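You operate a simulated robot arm through the tools that you are given. There is no shell and no other tool.

Carry out the task below with a simulated robot arm. There is one attempt and no reset: what you move stays moved.

TASK
Put things in order on the robot bench. At the end: the yellow marker from the robot bench stands where the silver plug gauge (marked "NO GO") stood; the silver plug gauge from the robot bench stands where the white wire reel stood; the white wire reel from the robot bench is on the brown carton (marked "RAILS"); the blue link bar from the robot bench is on the silver tin (marked "GREASE"); whatever was shut is shut again. Leave all else as you found it, and nothing knocked over.

It is judged by the outcome, as a careful person would: the job done as asked, and still so three seconds after it is handed in. It fails if anything else is knocked over, pushed out of place, dropped, spilled or broken.

THE ROBOT
A 6-joint arm with a two-finger gripper, fixed in place. Base frame: the origin is on the floor under the middle of its stand, x ahead of it, y to its left, z up; the work surface is at about z = 80. Readings come in cm, rad, newtons and seconds.
With the tool pointing down near the work surface it reaches from about 10 to 70 cm from the base axis. Its first joint turns from -1.152 to 1.152 rad. Payload 2.45 kg.
The tool frame sits at the grasp point between the pads (the TCP): z along the fingers, y along the line on which they close. The tips reach 3 cm beyond it. The gripper opens to 10.6 cm; its body begins 7.9 cm behind the TCP.
Orientation is told as [roll, pitch, yaw] about the base's x, y, z axes, in that order, counted from this pose: with the fingers straight down and closing along the base's y, the tool's x points along the base's -x, its y along +y and its z along -z.

THE INTERFACE
- The arm moves only by the tool step_arm. Its argument "commands" is a list that holds one entry, the list of rows, each a list of 6 numbers: the shift along the tool's x, y, z in units of 40 mm (1.0 is 40 mm), then the turn, a rotation vector about the tool's x, y, z in units of 5 degrees (1.0 is 5 degrees). In form: [[[tx, ty, tz, rx, ry, rz], ...]]. A call has 1 to 20 rows; each row shifts and turns the commanded pose from where the row before left it, along the tool's axes as they then stand. "fingers" is the gripper command, from -1 (shut) to 1 (fully open), values between in proportion, set as the call begins (left out, the last holds). A call with a number of a shift or a turn outside -1 to 1 is refused whole. A row lasts 0.2 s, in which the tool goes at most 5 cm and 0.15 rad; a call with a longer step from one row to the next is refused whole, and so is a gripper value outside its range. A pose out of reach is approached as far as the arm can. The call stops where the force on the tool passes 40 N (or 10 N more than at its start, if that is more) or the arm is blocked; 0.2 s more then pass. The fingers move at their own pace (about 15.3 cm/s each) and stop on an object; they squeeze with about 36 N. The grip force told is the motor's: it shows also when the fingers shut on nothing. Time passes only in rows, and 0.2 s behind the last, so rows that do not move let the fingers close. The reply holds the time, the measured pose of the TCP, the force on the tool along the base axes, the opening and the grip force, in the units named above and with some noise, with the torque about the TCP (base axes, N m) and any sound that the robot's microphone picked up.
- Cameras (640 x 400 px; columns grow to the right, rows downward): "scene" is fixed at [7.03, 43.08, 140.01]; the picture's right is [-0.58, -0.81, 0.00], its down [-0.50, 0.36, -0.79] and it looks along [0.64, -0.46, -0.61] (base axes); focal length 324 px, centre (320, 200). "wrist" rides on the gripper at [7.6, -0.2, -10.6] in the tool frame; the picture's right is [0.02, 1.00, 0.00], its down [-0.78, 0.02, -0.62] and it looks along [-0.62, 0.01, 0.78] (tool axes); focal length 247 px, centre (320, 200). There is no depth. A picture from a camera that has moved, and an enlarged one, comes with that camera's place and axes in the base frame and with its lens.
- snapshot(camera): a new picture of that camera. The clock stands still meanwhile.
- enlarge(camera, box): a new picture of the part [left, top, right, bottom] of that camera's present view, enlarged. The clock stands still meanwhile.
- job_done(): hands the job in; it is judged then, once.

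Nothing tells you positions but the pictures and the camera data. Unless the task says otherwise, let go and move clear before handing in.

The tools are called after ">>>" as a command line: name --argument value ..., lists and objects as JSON in quotes. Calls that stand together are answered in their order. step_arm: Moves the arm, as the interface text tells. Its arguments: {"type":"object","properties":{"commands":{"type":"array","items":{"type":"array","items":{"type":"array","items":{"type":"number"}}}},"fingers":{"type":"number"}},"required":["commands"]} The other tools are called the same way: snapshot (camera) takes a picture; enlarge (camera, box) takes an enlarged picture of a part of a camera's view; job_done () hands the job in.

At the start:

```text
time_s: 0.0
tool_pos: [35.6, 3.69, 116.92]
tool_rot: [0.0, -0.002, -0.001]
ft_force: [-0.1, 0.6, -0.4]
ft_torque: [0.01, 0.05, 0.01]
grip_width: 10.63
grip_force: 0.0
```

scene: 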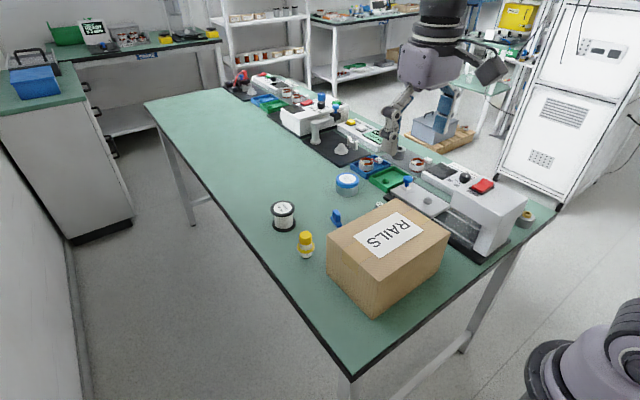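
wrist: 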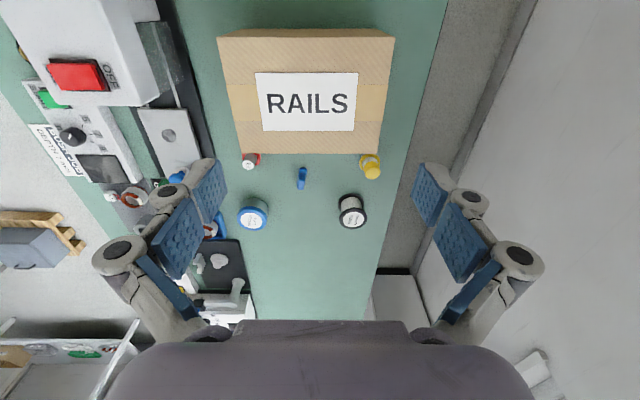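

I see a bench with the RAILS carton, a white/black reel, a yellow marker, a blue bar and other items. I'll look closer with both cameras before moving.

>>> enlarge --camera "wrist" --box '[200, 130, 420, 267]'

>>> enlarge --camera "scene" --box '[240, 140, 480, 290]'

>>> enlarge --camera "wrist" --box '[0, 0, 260, 320]'

>>> enlarge --camera "scene" --box '[220, 60, 420, 185]'

```text
2.91 times, centred on (310, 198) of wrist
camera zoom: at [27.98, 3.7, 127.69], right [-0.02, 1.0, 0.0], down [0.78, 0.02, 0.62], along [0.62, 0.01, -0.78], focal length 718 px, centre (349, 204)
```

zoom: 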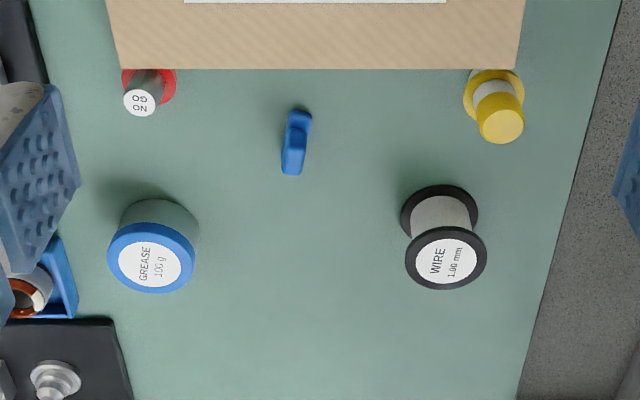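

```text
2.67 times, centred on (360, 215) of scene
camera zoom: at [7.03, 43.08, 140.01], right [-0.58, -0.81, 0.0], down [-0.5, 0.36, -0.79], along [0.64, -0.46, -0.61], focal length 864 px, centre (213, 160)
```

zoom: 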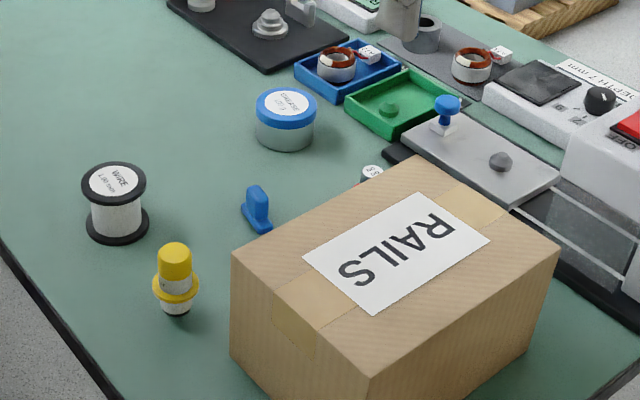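

```text
1.25 times, centred on (130, 160) of wrist
camera zoom: at [27.98, 3.7, 127.69], right [-0.02, 1.0, 0.0], down [0.78, 0.02, 0.62], along [0.62, 0.01, -0.78], focal length 309 px, centre (558, 250)
```

zoom: 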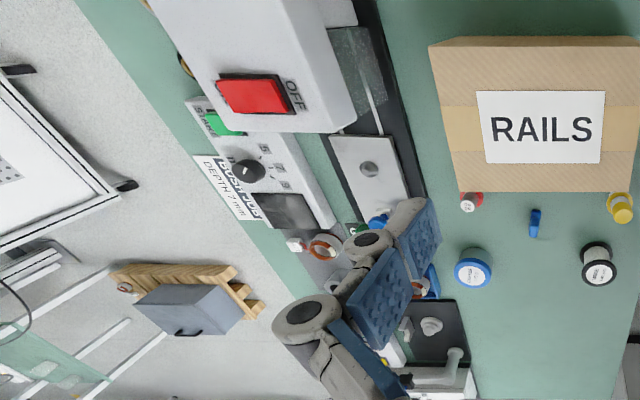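

```text
3.20 times, centred on (320, 122) of scene
camera zoom: at [7.03, 43.08, 140.01], right [-0.58, -0.81, 0.0], down [-0.5, 0.36, -0.79], along [0.64, -0.46, -0.61], focal length 1036 px, centre (320, 448)
```

zoom: 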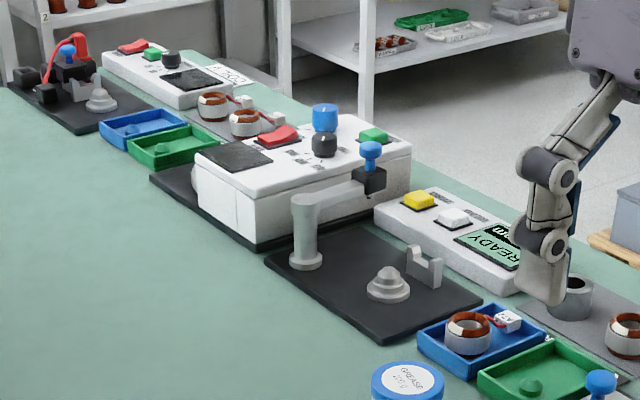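

The carton sits roughly below the gripper, with the gauge, marker, bar, reel and tin beyond it (x ≈ 51–68). I'll zoom in on each object for shape and position.

>>> enlarge --camera "scene" --box '[320, 190, 360, 240]'

>>> enlarge --camera "scene" --box '[260, 190, 330, 270]'

>>> enlarge --camera "scene" --box '[325, 160, 405, 225]'

>>> enlarge --camera "wrist" --box '[230, 145, 320, 200]'

>>> enlarge --camera "wrist" --box '[330, 145, 400, 240]'

```text
8.00 times, centred on (340, 215) of scene
camera zoom: at [7.03, 43.08, 140.01], right [-0.58, -0.81, 0.0], down [-0.5, 0.36, -0.79], along [0.64, -0.46, -0.61], focal length 2591 px, centre (160, 80)
```

zoom: 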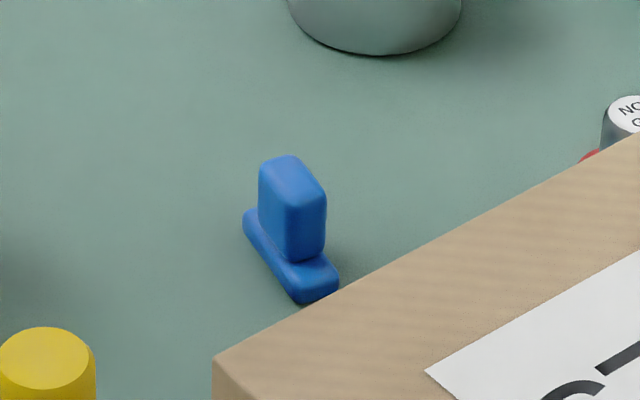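

```text
5.00 times, centred on (295, 230) of scene
camera zoom: at [7.03, 43.08, 140.01], right [-0.58, -0.81, 0.0], down [-0.5, 0.36, -0.79], along [0.64, -0.46, -0.61], focal length 1619 px, centre (445, 50)
```

zoom: 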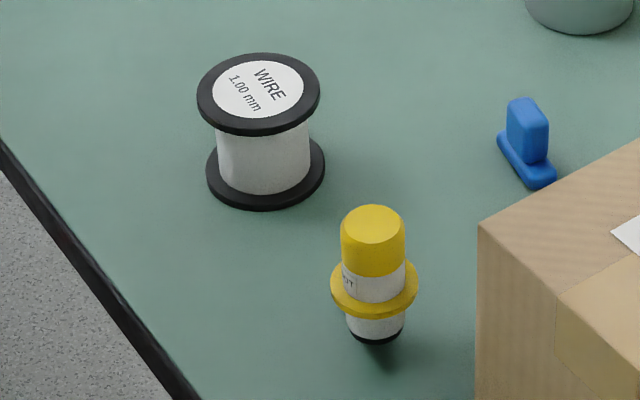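

```text
6.15 times, centred on (365, 192) of scene
camera zoom: at [7.03, 43.08, 140.01], right [-0.58, -0.81, 0.0], down [-0.5, 0.36, -0.79], along [0.64, -0.46, -0.61], focal length 1993 px, centre (43, 246)
```

zoom: 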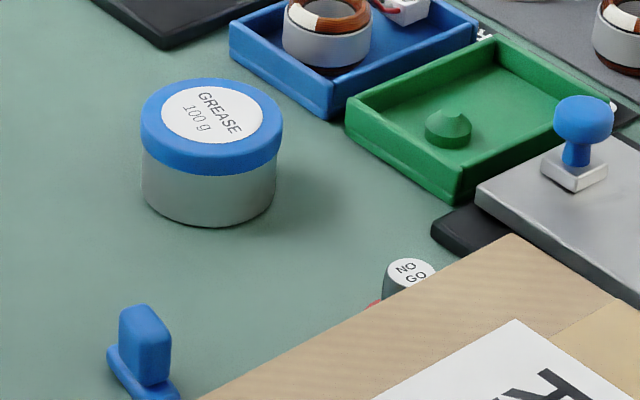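

```text
7.11 times, centred on (275, 172) of wrist
camera zoom: at [27.98, 3.7, 127.69], right [-0.02, 1.0, 0.0], down [0.78, 0.02, 0.62], along [0.62, 0.01, -0.78], focal length 1756 px, centre (640, 396)
```

zoom: 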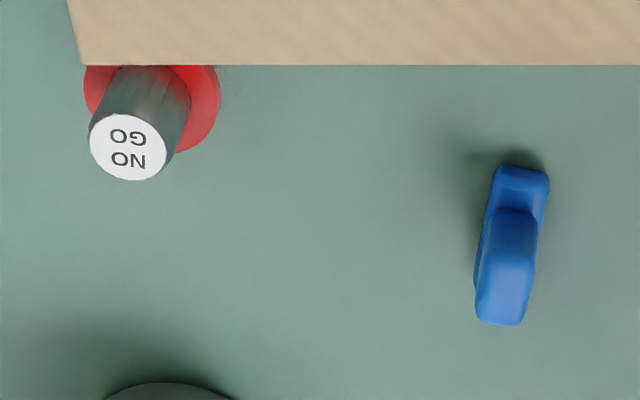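

```text
4.21 times, centred on (365, 192) of wrist
camera zoom: at [27.98, 3.7, 127.69], right [-0.02, 1.0, 0.0], down [0.78, 0.02, 0.62], along [0.62, 0.01, -0.78], focal length 1040 px, centre (130, 232)
```

zoom: 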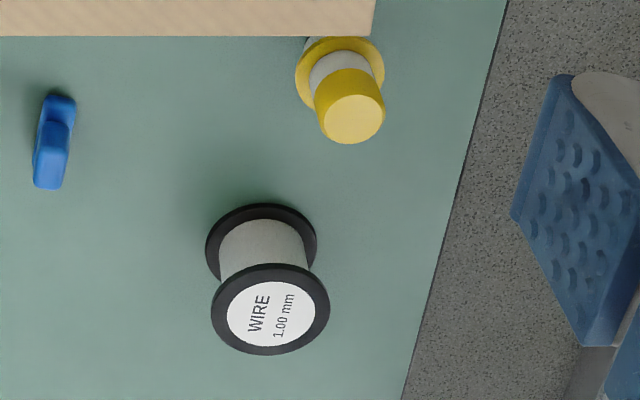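

The gauge and marker each have a flange with a narrow upper body; the bar is a low block with an upright tab. I'll move the gripper forward and slightly down over open space, so that the wrist camera can see past the carton.

>>> step_arm --commands '[[[-0.82, 0, 0.45, 0, 0, 0], [-0.82, 0, 0.45, 0, 0, 0], [-0.82, 0, 0.45, 0, 0, 0], [-0.82, 0, 0.45, 0, 0, 0], [-0.82, 0, 0.45, 0, 0, 0], [0, 0, 0, 0, 0, 0]]]'

>>> snapshot --camera "wrist"

>>> snapshot --camera "scene"

```text
time_s: 1.4
tool_pos: [52.12, 3.67, 107.74]
tool_rot: [0.0, -0.001, -0.001]
ft_force: [-0.3, -0.6, -0.5]
ft_torque: [0.01, 0.02, 0.02]
grip_width: 10.59
grip_force: 0.1
```

```text
taken
camera wrist: at [44.33, 3.65, 118.44], right [-0.02, 1.0, 0.0], down [0.78, 0.02, 0.62], along [0.62, 0.01, -0.78], focal length 247 px, centre (320, 200)
```

wrist: 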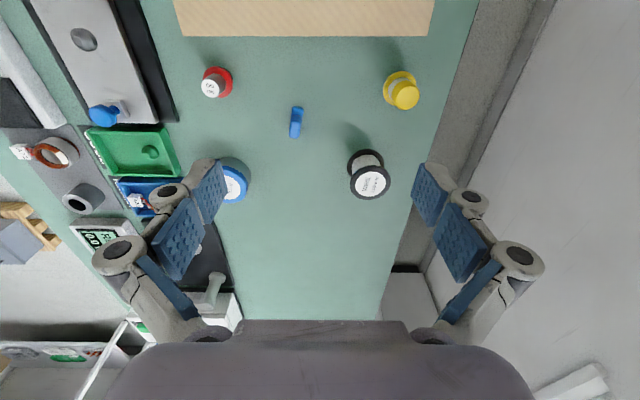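

```text
taken
```

scene: 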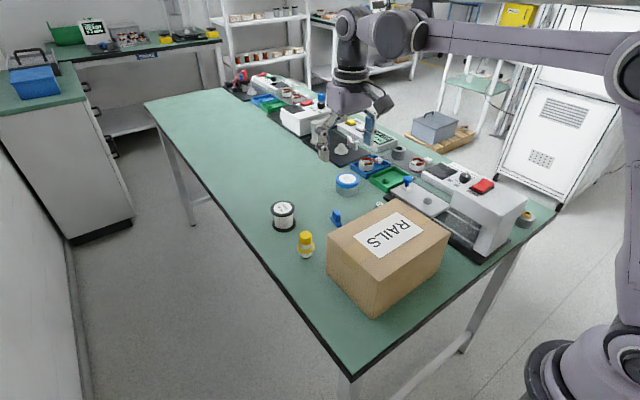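

The arm moved as commanded and every target item is now visible past the carton edge. I'll zoom in on them from here to measure.

>>> enlarge --camera "wrist" --box '[180, 25, 340, 145]'

>>> enlarge --camera "wrist" --box '[320, 50, 480, 210]'

>>> enlarge --camera "wrist" --box '[180, 140, 280, 220]'

```text
3.33 times, centred on (260, 85) of wrist
camera zoom: at [44.33, 3.65, 118.44], right [-0.02, 1.0, 0.0], down [0.78, 0.02, 0.62], along [0.62, 0.01, -0.78], focal length 823 px, centre (520, 583)
```

zoom: 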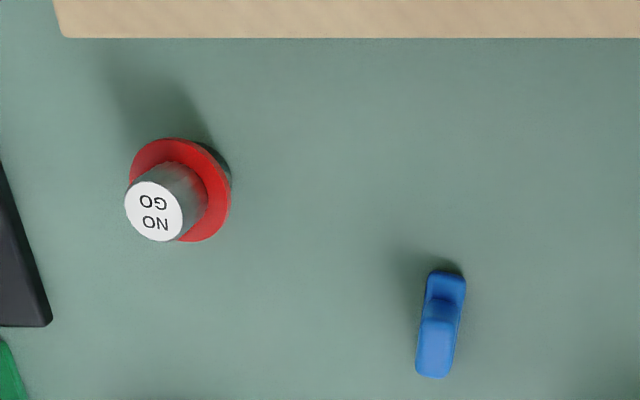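

```text
2.50 times, centred on (400, 130) of wrist
camera zoom: at [44.33, 3.65, 118.44], right [-0.02, 1.0, 0.0], down [0.78, 0.02, 0.62], along [0.62, 0.01, -0.78], focal length 617 px, centre (120, 375)
```

zoom: 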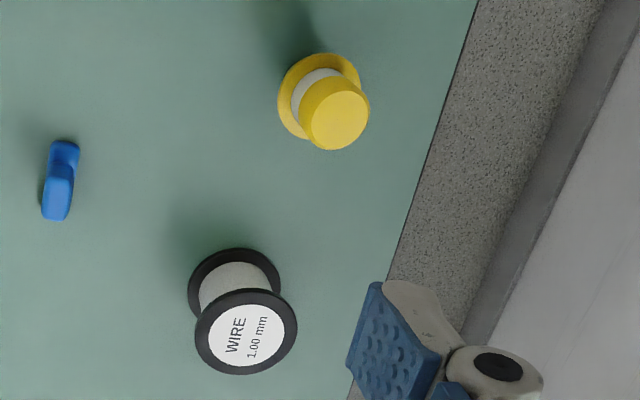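

```text
5.00 times, centred on (230, 180) of wrist
camera zoom: at [44.33, 3.65, 118.44], right [-0.02, 1.0, 0.0], down [0.78, 0.02, 0.62], along [0.62, 0.01, -0.78], focal length 1235 px, centre (770, 300)
```

zoom: 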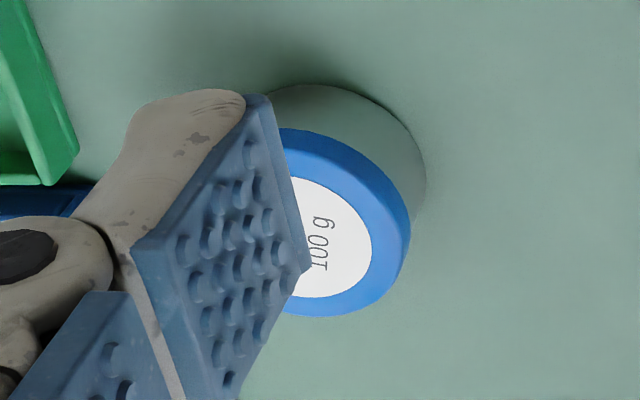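

Triangulating puts the gauge at about (52.9, -9.9), its top near z 85.8. The marker is near (52.9, 14.2) with top 88, the reel near (66.7, 12.1) with top 85.7, and the bar near (58.5, 0). I'll look at the bar and the neighbouring area more closely.

>>> enlarge --camera "wrist" --box '[276, 97, 316, 147]'

>>> enlarge --camera "scene" --box '[325, 205, 350, 231]'

>>> enlarge --camera "scene" --box '[300, 180, 460, 330]'

```text
8.00 times, centred on (296, 122) of wrist
camera zoom: at [44.33, 3.65, 118.44], right [-0.02, 1.0, 0.0], down [0.78, 0.02, 0.62], along [0.62, 0.01, -0.78], focal length 1976 px, centre (512, 824)
```

zoom: 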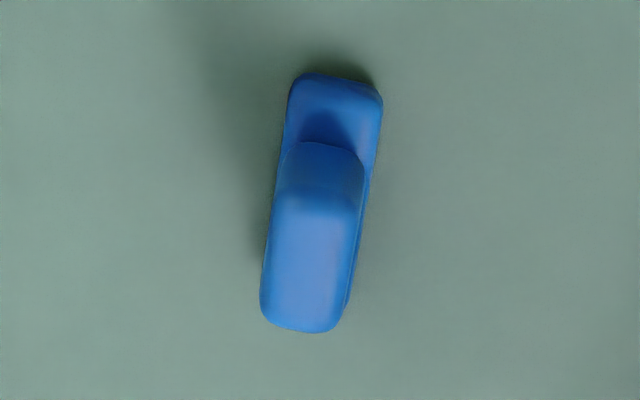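

```text
15.38 times, centred on (338, 218) of scene
camera zoom: at [7.03, 43.08, 140.01], right [-0.58, -0.81, 0.0], down [-0.5, 0.36, -0.79], along [0.64, -0.46, -0.61], focal length 4982 px, centre (51, -77)
```

zoom: 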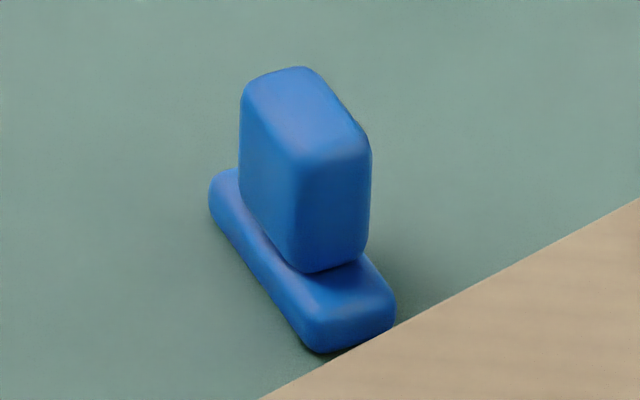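

```text
2.67 times, centred on (380, 255) of scene
camera zoom: at [7.03, 43.08, 140.01], right [-0.58, -0.81, 0.0], down [-0.5, 0.36, -0.79], along [0.64, -0.46, -0.61], focal length 864 px, centre (160, 53)
```

zoom: 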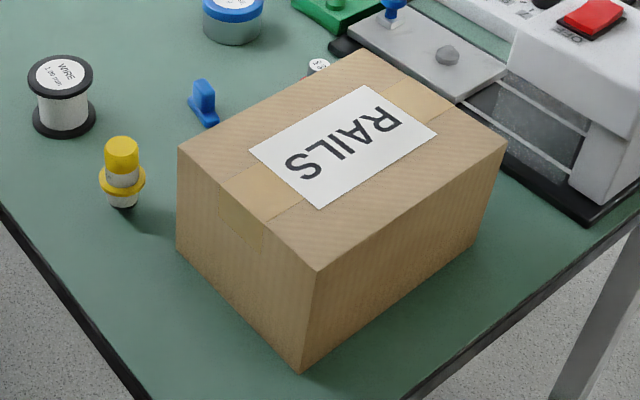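

The bar is at about (58.9, 0.2), 4 cm tall, turned about -11°. I'll start with the reel: move above it at z ≈ 100 with the fingers part-closed, so I can check whether the finger tips change height as they close.

>>> step_arm --commands '[[[-0.729, 0.4215, 0.387, 0, 0, 0], [-0.729, 0.4215, 0.387, 0, 0, 0], [-0.729, 0.4215, 0.387, 0, 0, 0], [-0.729, 0.4215, 0.387, 0, 0, 0], [-0.729, 0.4215, 0.387, 0, 0, 0], [0, 0, 0, 0, 0, 0], [0, 0, 0, 0, 0, 0]]]' --fingers 0.25

>>> snapshot --camera "wrist"

>>> snapshot --camera "scene"

```text
time_s: 3.0
tool_pos: [65.83, 11.61, 100.48]
tool_rot: [0.001, -0.002, 0.0]
ft_force: [-0.2, -0.2, 1.0]
ft_torque: [-0.02, -0.02, 0.02]
grip_width: 6.62
grip_force: 0.1
out of reach, approached as far as the arm can: row 5
```

```text
taken
camera wrist: at [57.99, 11.64, 111.17], right [-0.02, 1.0, 0.0], down [0.78, 0.02, 0.62], along [0.62, 0.01, -0.78], focal length 247 px, centre (320, 200)
```

wrist: 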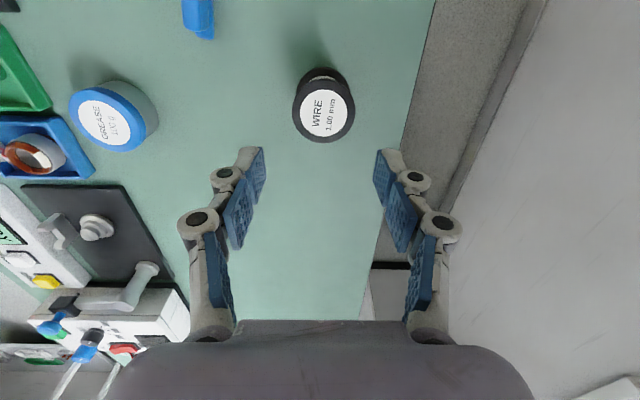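

```text
taken
```

scene: 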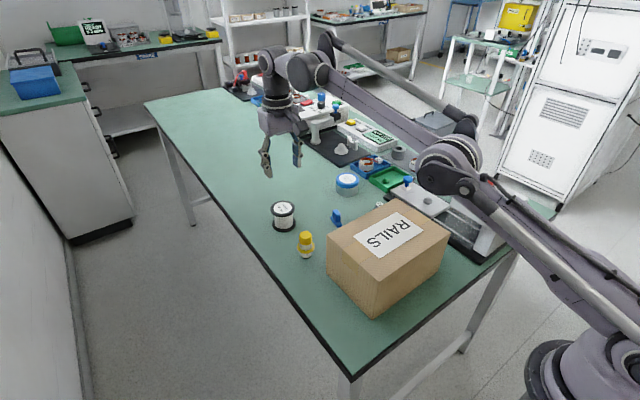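

The reel is directly ahead and below. The reach limit binds at this height, so I'll come down. I'll zoom in on the finger tips to judge how far they extend at this opening.

>>> enlarge --camera "wrist" --box '[170, 130, 470, 320]'

>>> enlarge --camera "scene" --box '[240, 80, 340, 240]'

```text
2.11 times, centred on (320, 225) of wrist
camera zoom: at [57.99, 11.64, 111.17], right [-0.02, 1.0, 0.0], down [0.78, 0.02, 0.62], along [0.62, 0.01, -0.78], focal length 520 px, centre (320, 147)
```

zoom: 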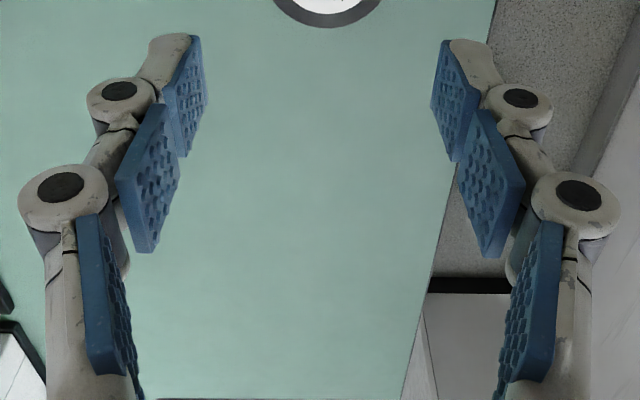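

```text
2.50 times, centred on (290, 160) of scene
camera zoom: at [7.03, 43.08, 140.01], right [-0.58, -0.81, 0.0], down [-0.5, 0.36, -0.79], along [0.64, -0.46, -0.61], focal length 810 px, centre (395, 300)
```

zoom: 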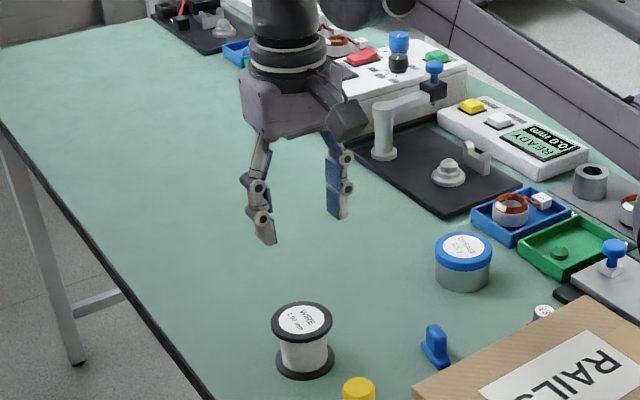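

The distal pads span about 2 cm below to 1.5 cm above the TCP, so I'll grip the reel's top flange with TCP z ≈ 85. I'll open the fingers and come down partway, then check position.

>>> step_arm --commands '[[[0, 0, 0, 0, 0, 0], [0, 0, 0.5, 0, 0, 0], [0, 0, 0.6, 0, 0, 0], [0, 0, 0.6, 0, 0, 0], [0, 0, 0.3, 0, 0, 0], [0, 0, 0, 0, 0, 0]]]' --fingers 0.85

>>> snapshot --camera "wrist"

>>> enlarge --camera "scene" --box '[240, 120, 340, 260]'

```text
time_s: 4.4
tool_pos: [65.82, 11.61, 92.21]
tool_rot: [0.0, -0.001, 0.0]
ft_force: [0.2, -0.1, 0.0]
ft_torque: [0.0, 0.02, 0.02]
grip_width: 9.8
grip_force: 0.0
```

```text
taken
camera wrist: at [58.0, 11.65, 103.01], right [-0.02, 1.0, 0.0], down [0.78, 0.02, 0.62], along [0.62, 0.01, -0.78], focal length 247 px, centre (320, 200)
```

wrist: 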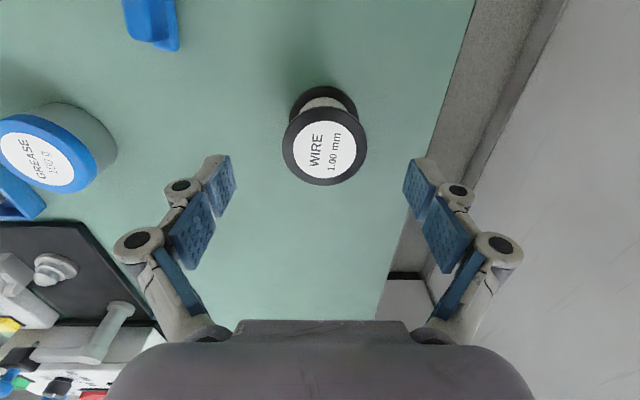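

```text
2.86 times, centred on (290, 190) of scene
camera zoom: at [7.03, 43.08, 140.01], right [-0.58, -0.81, 0.0], down [-0.5, 0.36, -0.79], along [0.64, -0.46, -0.61], focal length 925 px, centre (406, 229)
```

zoom: 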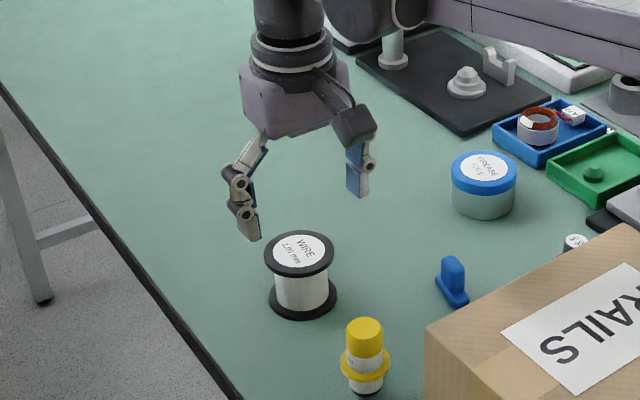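

The fingers are in line with the reel. I'll shift about 0.9 cm forward and 0.5 cm left while coming down to z ≈ 88, then look again.

>>> step_arm --commands '[[[-0.116, 0.069, 0.4, 0, 0, 0], [-0.116, 0.069, 0.4, 0, 0, 0], [0, 0, 0.2, 0, 0, 0], [0, 0, 0, 0, 0, 0]]]'

>>> snapshot --camera "wrist"

>>> enlarge --camera "scene" --box '[240, 120, 340, 260]'

```text
time_s: 5.4
tool_pos: [66.64, 12.12, 88.4]
tool_rot: [0.0, -0.001, -0.001]
ft_force: [0.4, -0.7, -0.3]
ft_torque: [0.0, -0.01, 0.02]
grip_width: 9.81
grip_force: 0.0
```

```text
taken
camera wrist: at [58.87, 12.13, 99.16], right [-0.02, 1.0, 0.0], down [0.78, 0.02, 0.62], along [0.62, 0.01, -0.78], focal length 247 px, centre (320, 200)
```

wrist: 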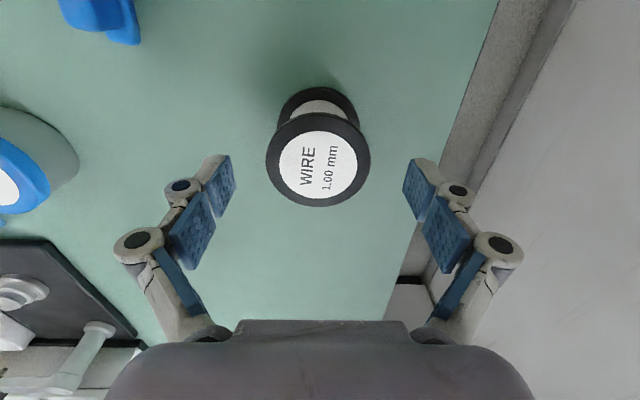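

```text
2.86 times, centred on (290, 190) of scene
camera zoom: at [7.03, 43.08, 140.01], right [-0.58, -0.81, 0.0], down [-0.5, 0.36, -0.79], along [0.64, -0.46, -0.61], focal length 925 px, centre (406, 229)
```

zoom: 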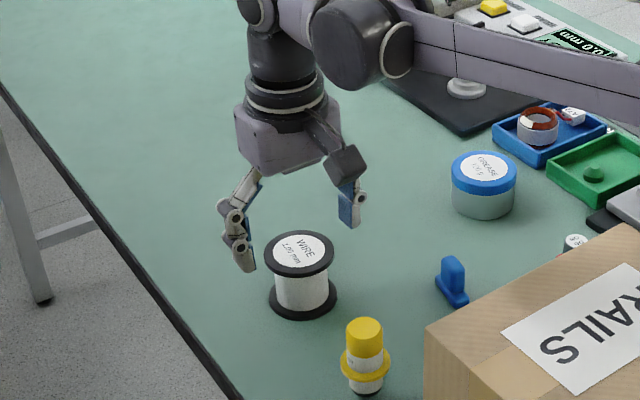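

The reel is centred between the fingers within a few millimetres. I'll descend to z ≈ 85 and close on the top flange.

>>> step_arm --commands '[[[0, 0, 0.3, 0, 0, 0], [0, 0, 0.3, 0, 0, 0], [0, 0, 0.25, 0, 0, 0], [0, 0, 0, 0, 0, 0]]]'

>>> snapshot --camera "wrist"

>>> enlarge --camera "scene" --box '[240, 140, 340, 260]'

```text
time_s: 6.4
tool_pos: [66.54, 12.14, 85.2]
tool_rot: [-0.001, -0.002, 0.0]
ft_force: [0.1, 0.5, 0.2]
ft_torque: [0.03, 0.01, 0.0]
grip_width: 9.79
grip_force: 0.0
```

```text
taken
camera wrist: at [58.87, 12.15, 95.9], right [-0.02, 1.0, 0.0], down [0.78, 0.02, 0.62], along [0.62, 0.01, -0.78], focal length 247 px, centre (320, 200)
```

wrist: 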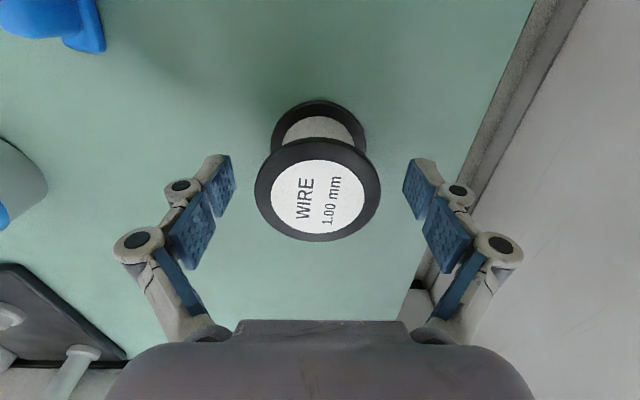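

```text
3.33 times, centred on (290, 200) of scene
camera zoom: at [7.03, 43.08, 140.01], right [-0.58, -0.81, 0.0], down [-0.5, 0.36, -0.79], along [0.64, -0.46, -0.61], focal length 1080 px, centre (420, 200)
```

zoom: 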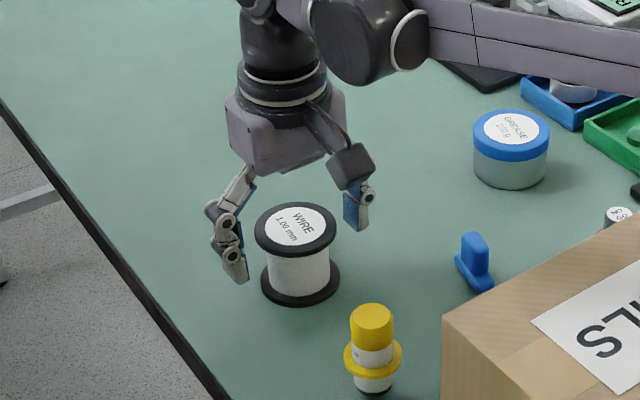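

The reel top is centred between the pads at the right height. Closing now and waiting.

>>> step_arm --commands '[[[0, 0, 0, 0, 0, 0], [0, 0, 0, 0, 0, 0], [0, 0, 0, 0, 0, 0], [0, 0, 0, 0, 0, 0]]]' --fingers -1

>>> snapshot --camera "wrist"

>>> enlarge --camera "scene" --box '[240, 140, 340, 260]'

```text
time_s: 7.4
tool_pos: [66.63, 12.24, 85.26]
tool_rot: [0.0, -0.001, 0.001]
ft_force: [-1.1, -0.9, 0.7]
ft_torque: [0.02, 0.06, 0.02]
grip_width: 6.41
grip_force: 36.4
```

```text
taken
camera wrist: at [58.87, 12.15, 95.9], right [-0.02, 1.0, 0.0], down [0.78, 0.02, 0.62], along [0.62, 0.01, -0.78], focal length 247 px, centre (320, 200)
```

wrist: 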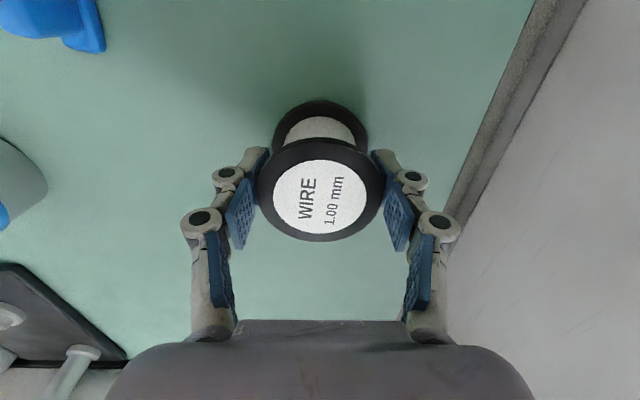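

```text
3.33 times, centred on (290, 200) of scene
camera zoom: at [7.03, 43.07, 140.01], right [-0.58, -0.81, 0.0], down [-0.5, 0.36, -0.79], along [0.64, -0.46, -0.61], focal length 1080 px, centre (420, 200)
```

zoom: 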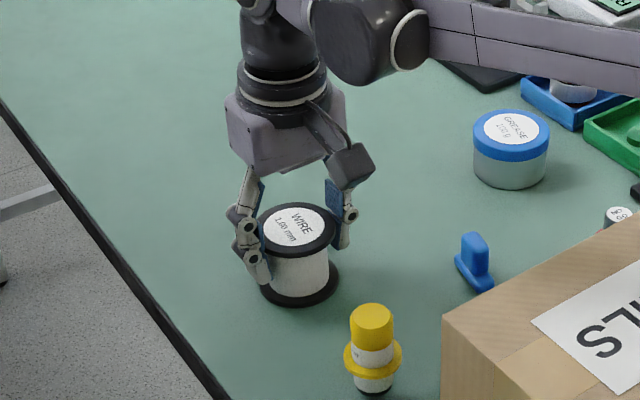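

The reel is gripped (width 6.4 cm). Lifting it a few centimetres and checking the hold.

>>> step_arm --commands '[[[0, 0, -0.2, 0, 0, 0], [0, 0, -0.3, 0, 0, 0], [0.1, 0, -0.4, 0, 0, 0], [0, 0, 0, 0, 0, 0]]]'

>>> enlarge --camera "scene" --box '[240, 120, 340, 260]'

>>> snapshot --camera "wrist"

```text
time_s: 8.4
tool_pos: [66.19, 12.11, 88.92]
tool_rot: [0.0, -0.002, 0.002]
ft_force: [-0.9, -0.7, -0.6]
ft_torque: [-0.01, 0.01, -0.02]
grip_width: 0.01
grip_force: 28.4
```

```text
2.86 times, centred on (290, 190) of scene
camera zoom: at [7.03, 43.08, 140.01], right [-0.58, -0.81, 0.0], down [-0.5, 0.36, -0.79], along [0.64, -0.46, -0.61], focal length 925 px, centre (406, 229)
```

zoom: 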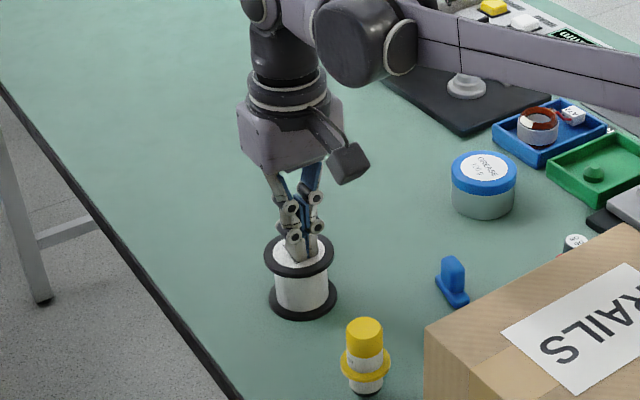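

```text
taken
camera wrist: at [58.51, 12.07, 99.51], right [-0.02, 1.0, 0.0], down [0.78, 0.02, 0.62], along [0.62, 0.01, -0.78], focal length 247 px, centre (320, 200)
```

wrist: 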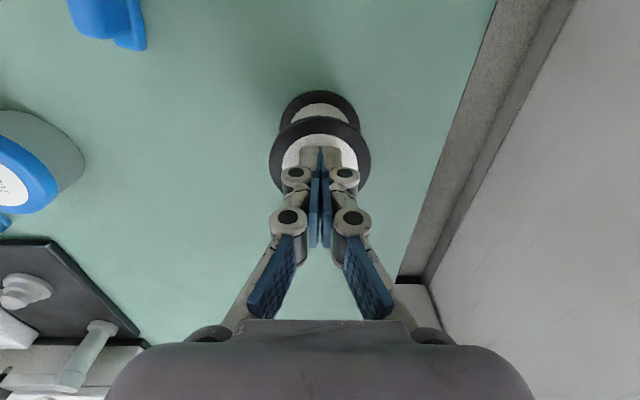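

The fingers slipped off the top flange; the reel is still standing in its place. I'll raise a little, reopen, and re-measure before gripping lower so the tips sit beneath the flange.

>>> step_arm --commands '[[[0, 0, -0.4, 0, 0, 0], [0, 0, 0, 0, 0, 0]]]'

>>> step_arm --commands '[[[0, 0, 0, 0, 0, 0], [0, 0, 0, 0, 0, 0], [0, 0, 0, 0, 0, 0]]]' --fingers 0.7

>>> snapshot --camera "wrist"

>>> enlarge --camera "scene" --box '[240, 120, 340, 260]'

```text
time_s: 9.0
tool_pos: [66.26, 12.02, 90.54]
tool_rot: [0.0, -0.001, 0.0]
ft_force: [0.3, 0.2, -0.4]
ft_torque: [0.0, -0.01, -0.01]
grip_width: 0.0
grip_force: 28.6
```

```text
time_s: 9.8
tool_pos: [66.28, 12.05, 90.52]
tool_rot: [0.001, -0.001, 0.0]
ft_force: [-0.1, 0.1, 0.4]
ft_torque: [-0.02, 0.02, 0.01]
grip_width: 9.02
grip_force: 0.0
```

```text
taken
camera wrist: at [58.52, 12.05, 101.14], right [-0.02, 1.0, 0.0], down [0.78, 0.02, 0.62], along [0.62, 0.01, -0.78], focal length 247 px, centre (320, 200)
```

wrist: 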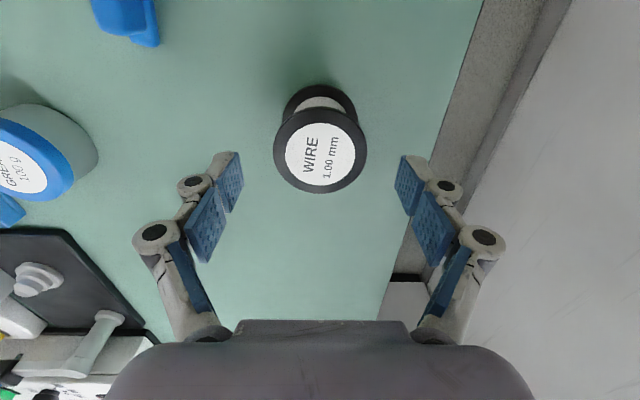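

```text
2.86 times, centred on (290, 190) of scene
camera zoom: at [7.03, 43.08, 140.01], right [-0.58, -0.81, 0.0], down [-0.5, 0.36, -0.79], along [0.64, -0.46, -0.61], focal length 925 px, centre (406, 229)
```

zoom: 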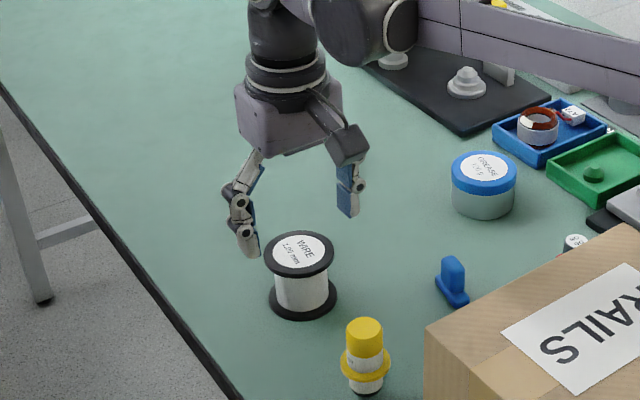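

The reel still stands upright where it was. I'll go down lower this time (TCP z ≈ 83.4) so the tips close in beneath the top flange.

>>> step_arm --commands '[[[0, 0.02, 0.5, 0, 0, 0], [0, 0, 0.5, 0, 0, 0], [0, 0, 0.4, 0, 0, 0], [0, 0, 0.35, 0, 0, 0], [0, 0, 0, 0, 0, 0]]]'

>>> snapshot --camera "wrist"

>>> enlarge --camera "scene" --box '[250, 150, 320, 240]'

```text
time_s: 11.0
tool_pos: [66.29, 12.15, 83.26]
tool_rot: [0.002, -0.001, 0.0]
ft_force: [-1.0, -0.1, 0.1]
ft_torque: [0.03, -0.02, 0.01]
grip_width: 9.0
grip_force: 0.1
```

```text
taken
camera wrist: at [58.5, 12.26, 93.89], right [-0.02, 1.0, 0.0], down [0.78, 0.02, 0.62], along [0.62, 0.01, -0.78], focal length 247 px, centre (320, 200)
```

wrist: 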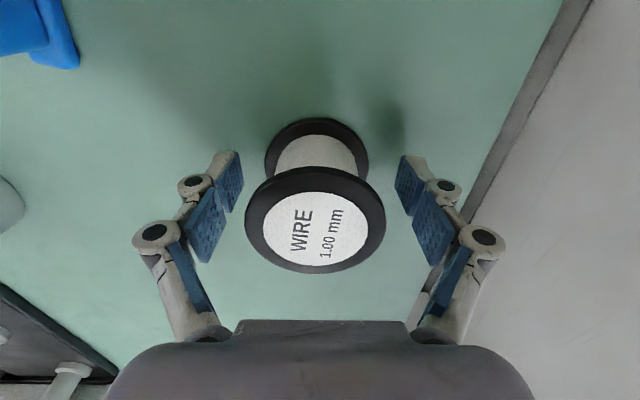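

```text
4.44 times, centred on (285, 195) of scene
camera zoom: at [7.03, 43.08, 140.01], right [-0.58, -0.81, 0.0], down [-0.5, 0.36, -0.79], along [0.64, -0.46, -0.61], focal length 1439 px, centre (476, 222)
```

zoom: 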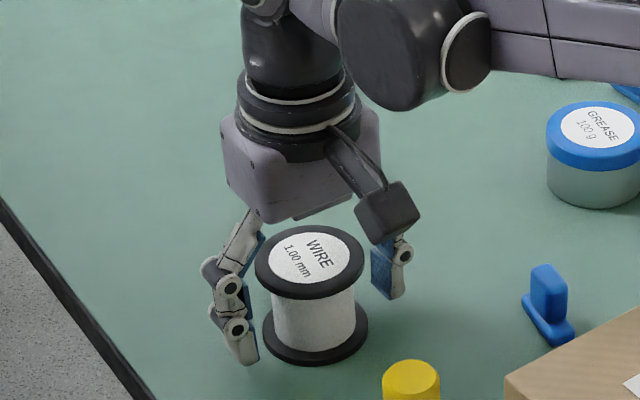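

The tips now straddle the reel between its flanges, clear of everything. Closing.

>>> step_arm --commands '[[[0, 0, 0, 0, 0, 0], [0, 0, 0, 0, 0, 0], [0, 0, 0, 0, 0, 0], [0, 0, 0, 0, 0, 0]]]' --fingers -1

>>> snapshot --camera "wrist"

>>> enlarge --camera "scene" --box '[250, 150, 320, 240]'

```text
time_s: 12.0
tool_pos: [66.32, 12.31, 83.33]
tool_rot: [-0.003, -0.001, 0.0]
ft_force: [3.0, -1.7, 17.3]
ft_torque: [-0.15, 0.1, -0.01]
grip_width: 6.28
grip_force: 36.1
```

```text
taken
camera wrist: at [58.49, 12.23, 93.99], right [-0.02, 1.0, 0.0], down [0.78, 0.02, 0.62], along [0.62, 0.01, -0.78], focal length 247 px, centre (320, 200)
```

wrist: 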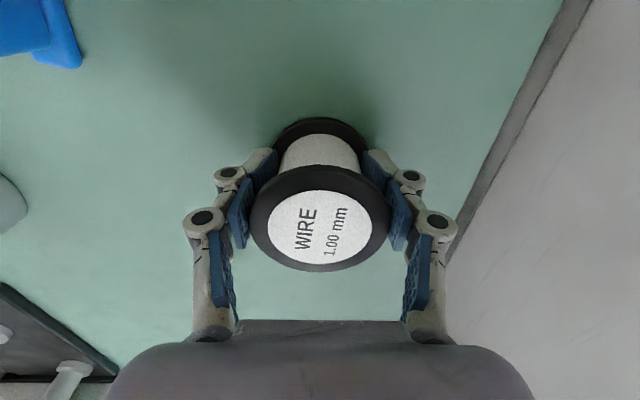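

```text
4.44 times, centred on (285, 195) of scene
camera zoom: at [7.0, 43.07, 140.01], right [-0.58, -0.81, 0.0], down [-0.5, 0.36, -0.79], along [0.64, -0.46, -0.61], focal length 1439 px, centre (476, 222)
```

zoom: 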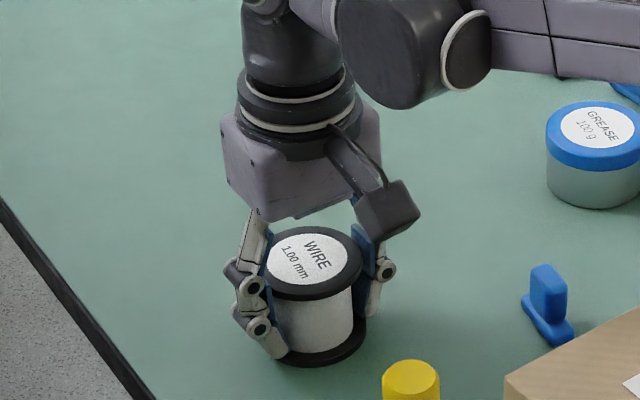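

The tips have curled in under the top flange, with some downward pressing (17 N). I'll ease up 3 mm, then lift about 1 cm and check.

>>> step_arm --commands '[[[0, 0, -0.07, 0, 0, 0], [0, 0, 0, 0, 0, 0]]]'

>>> step_arm --commands '[[[0, 0, -0.1, 0, 0, 0], [0, 0, -0.15, 0, 0, 0], [0, 0, 0, 0, 0, 0]]]'

>>> snapshot --camera "wrist"

>>> enlarge --camera "scene" --box '[250, 150, 320, 240]'

```text
time_s: 12.6
tool_pos: [66.14, 12.18, 83.55]
tool_rot: [-0.001, -0.001, 0.001]
ft_force: [-0.4, -0.8, -1.8]
ft_torque: [0.0, 0.01, -0.01]
grip_width: 6.28
grip_force: 36.2
```

```text
time_s: 13.4
tool_pos: [66.25, 12.19, 84.68]
tool_rot: [0.0, -0.002, -0.001]
ft_force: [0.1, 0.4, -2.5]
ft_torque: [-0.01, 0.0, -0.03]
grip_width: 6.32
grip_force: 35.9
```

```text
taken
camera wrist: at [58.51, 12.21, 95.32], right [-0.02, 1.0, 0.0], down [0.78, 0.02, 0.62], along [0.62, 0.01, -0.78], focal length 247 px, centre (320, 200)
```

wrist: 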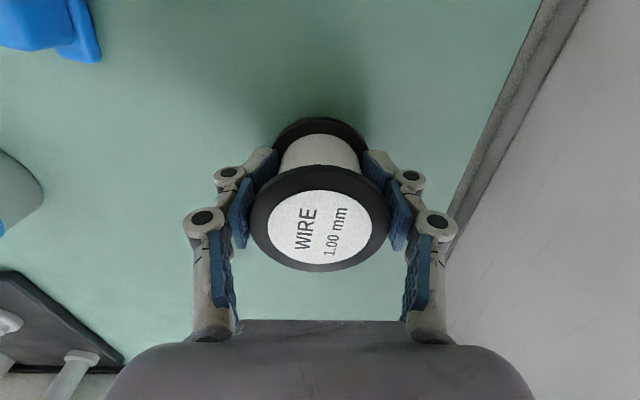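

```text
4.44 times, centred on (285, 195) of scene
camera zoom: at [7.04, 43.08, 140.01], right [-0.58, -0.81, 0.0], down [-0.5, 0.36, -0.79], along [0.64, -0.46, -0.61], focal length 1439 px, centre (476, 222)
```

zoom: 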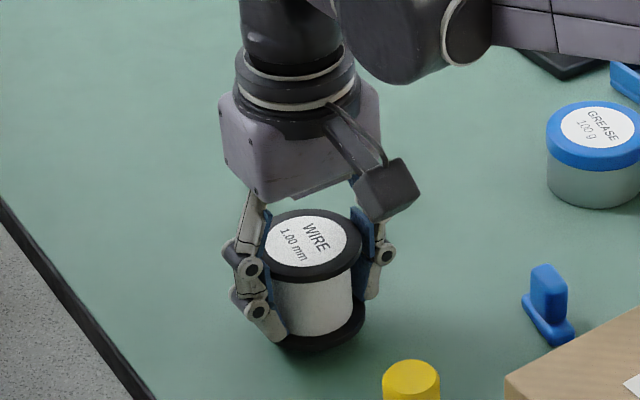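

The reel lifts cleanly with the hand (about 2.5 N). I'll raise it to z ≈ 101 while drawing back, then check before moving over the carton.

>>> step_arm --commands '[[[0.1, 0, -0.4, 0, 0, 0], [0.2, 0, -0.6, 0, 0, 0], [0.2, 0, -0.6, 0, 0, 0], [0.3, 0, -0.6, 0, 0, 0], [0.4, 0, -0.6, 0, 0, 0], [0.5, -0.05, -0.6, 0, 0, 0], [0.5, -0.05, -0.6, 0, 0, 0], [0.2, 0, -0.1, 0, 0, 0], [0, 0, 0, 0, 0, 0]]]'

>>> snapshot --camera "wrist"

>>> snapshot --camera "scene"

```text
time_s: 15.4
tool_pos: [56.48, 11.75, 101.13]
tool_rot: [0.001, -0.003, 0.001]
ft_force: [-0.1, 0.1, -2.2]
ft_torque: [-0.02, -0.02, 0.03]
grip_width: 6.28
grip_force: 35.9
```

```text
taken
camera wrist: at [48.87, 11.83, 111.76], right [-0.02, 1.0, 0.0], down [0.78, 0.02, 0.62], along [0.62, 0.01, -0.78], focal length 247 px, centre (320, 200)
```

wrist: 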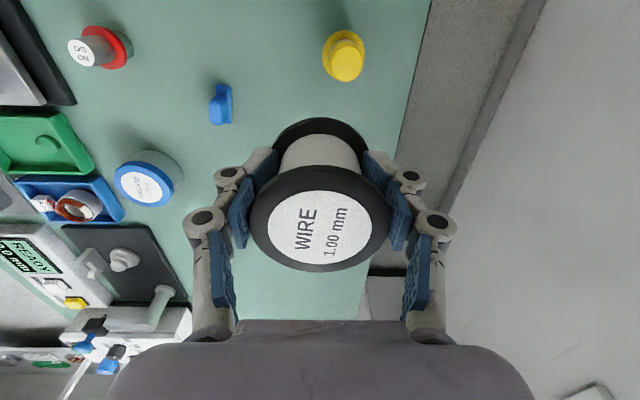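

```text
taken
```

scene: 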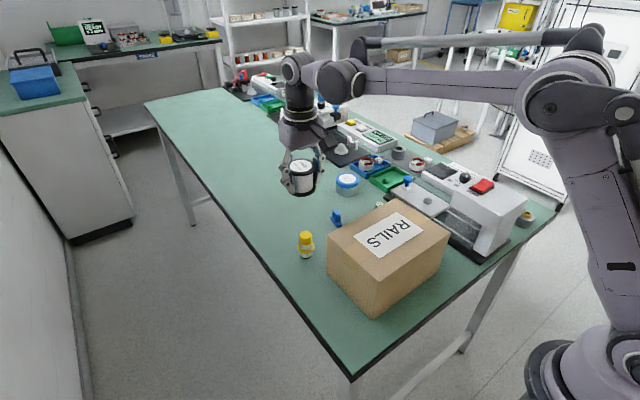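

The reel is held level. I'll carry it over the carton centre (about 38.5, 2.4) at the same height.

>>> step_arm --commands '[[[0.749, -0.39, 0, 0, 0, 0], [0.749, -0.39, 0, 0, 0, 0], [0.749, -0.39, 0, 0, 0, 0], [0.749, -0.39, 0, 0, 0, 0], [0.749, -0.39, 0, 0, 0, 0], [0.749, -0.39, 0, 0, 0, 0], [0, 0, 0, 0, 0, 0]]]'

>>> snapshot --camera "wrist"

>>> snapshot --camera "scene"

```text
time_s: 17.0
tool_pos: [38.5, 2.27, 101.07]
tool_rot: [0.0, 0.0, 0.0]
ft_force: [0.0, 0.3, -2.8]
ft_torque: [0.02, 0.02, -0.03]
grip_width: 6.25
grip_force: 35.8
```

```text
taken
camera wrist: at [30.79, 2.3, 111.68], right [-0.02, 1.0, 0.0], down [0.78, 0.02, 0.62], along [0.62, 0.01, -0.78], focal length 247 px, centre (320, 200)
```

wrist: 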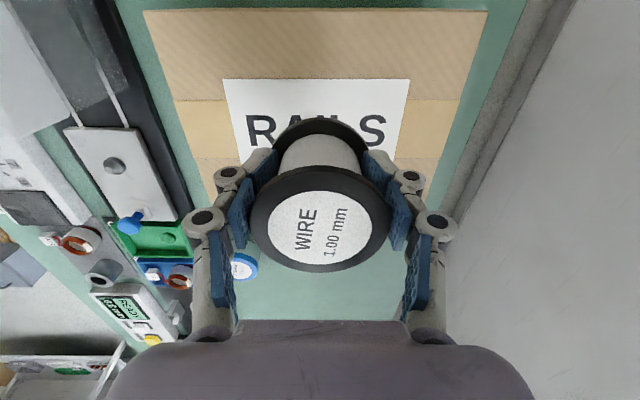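

```text
taken
```

scene: 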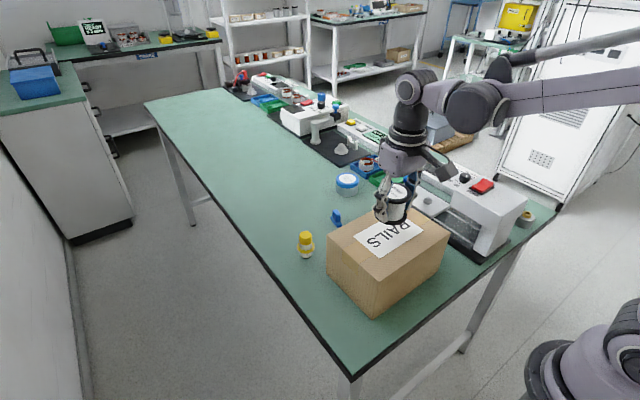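

The reel is over the middle of the carton, about 4.5 cm above its top. I'll lower to just above the surface first.

>>> step_arm --commands '[[[0, 0, 0.3, 0, 0, 0], [0, 0, 0.3, 0, 0, 0], [0, 0, 0.2, 0, 0, 0], [0, 0, 0.1, 0, 0, 0], [0, 0, 0, 0, 0, 0]]]'

>>> enlarge --camera "scene" --box '[340, 140, 440, 260]'

```text
time_s: 18.2
tool_pos: [38.66, 2.47, 97.39]
tool_rot: [0.0, -0.003, 0.0]
ft_force: [-0.2, 0.2, -2.7]
ft_torque: [0.02, 0.01, 0.0]
grip_width: 6.27
grip_force: 36.4
```

```text
3.33 times, centred on (390, 200) of scene
camera zoom: at [7.03, 43.08, 140.01], right [-0.58, -0.81, 0.0], down [-0.5, 0.36, -0.79], along [0.64, -0.46, -0.61], focal length 1080 px, centre (87, 200)
```

zoom: 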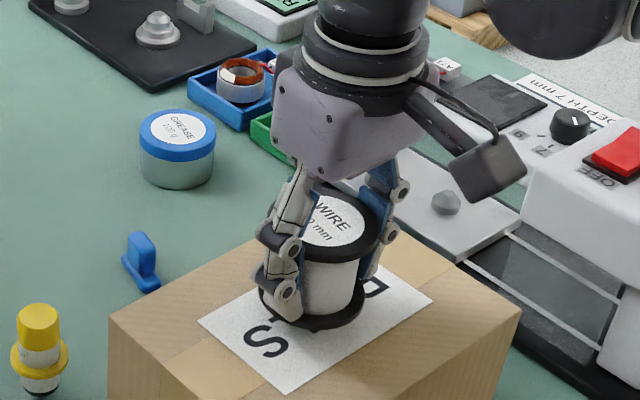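

The reel is just above the carton. I'll lower in small steps, watching the force.

>>> step_arm --commands '[[[0, 0, 0.05, 0, 0, 0], [0, 0, 0.05, 0, 0, 0], [0, 0, 0.05, 0, 0, 0], [0, 0, 0, 0, 0, 0]]]'

```text
time_s: 19.2
tool_pos: [38.69, 2.42, 96.88]
tool_rot: [0.0, -0.001, 0.0]
ft_force: [0.6, 0.7, -1.9]
ft_torque: [0.0, 0.04, -0.02]
grip_width: 6.3
grip_force: 36.0
```

Still hanging free. I'll continue down in small steps.

>>> step_arm --commands '[[[0, 0, 0.04, 0, 0, 0], [0, 0, 0.04, 0, 0, 0], [0, 0, 0, 0, 0, 0]]]'

```text
time_s: 20.0
tool_pos: [38.62, 2.51, 96.47]
tool_rot: [-0.002, -0.002, 0.0]
ft_force: [0.6, 0.5, -2.1]
ft_torque: [0.0, 0.04, -0.01]
grip_width: 6.28
grip_force: 35.6
```

>>> step_arm --commands '[[[0, 0, 0.04, 0, 0, 0], [0, 0, 0.03, 0, 0, 0], [0, 0, 0, 0, 0, 0]]]'

>>> enlarge --camera "scene" --box '[370, 170, 420, 240]'

```text
time_s: 20.8
tool_pos: [38.71, 2.53, 96.3]
tool_rot: [0.002, -0.002, -0.001]
ft_force: [-0.8, 0.1, -2.1]
ft_torque: [-0.01, 0.03, 0.0]
grip_width: 6.26
grip_force: 36.0
```

```text
5.71 times, centred on (395, 205) of scene
camera zoom: at [7.03, 43.08, 140.01], right [-0.58, -0.81, 0.0], down [-0.5, 0.36, -0.79], along [0.64, -0.46, -0.61], focal length 1851 px, centre (-109, 171)
```

zoom: 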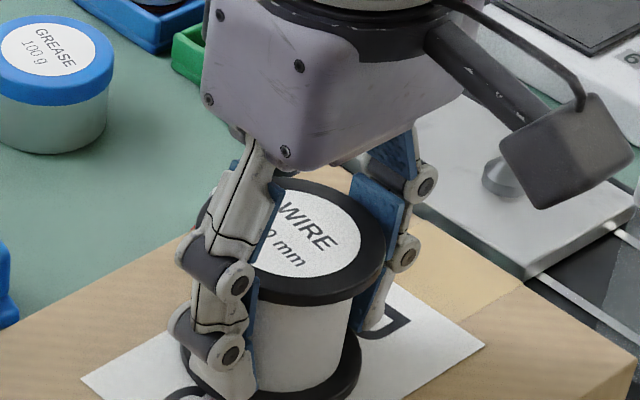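

No contact yet; lowering further with the force watched.

>>> step_arm --commands '[[[0, 0, 0.04, 0, 0, 0], [0, 0, 0.03, 0, 0, 0], [0, 0, 0, 0, 0, 0]]]'

>>> enlarge --camera "scene" --box '[375, 190, 425, 230]'

```text
time_s: 21.6
tool_pos: [38.65, 2.33, 95.99]
tool_rot: [0.0, 0.0, -0.001]
ft_force: [-0.3, -0.4, -2.2]
ft_torque: [-0.01, 0.02, 0.0]
grip_width: 6.29
grip_force: 36.0
```

```text
10.00 times, centred on (400, 210) of scene
camera zoom: at [7.03, 43.08, 140.01], right [-0.58, -0.81, 0.0], down [-0.5, 0.36, -0.79], along [0.64, -0.46, -0.61], focal length 3238 px, centre (-480, 100)
```

zoom: 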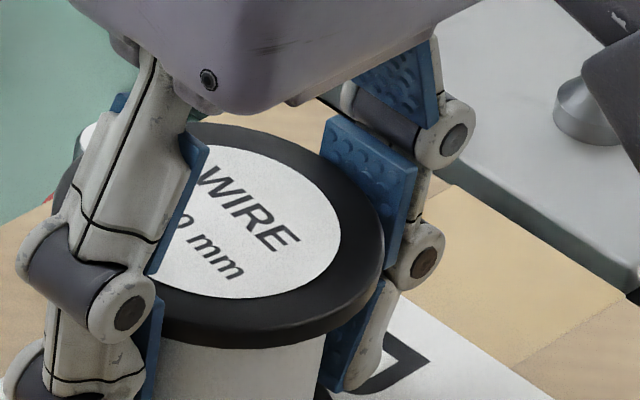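

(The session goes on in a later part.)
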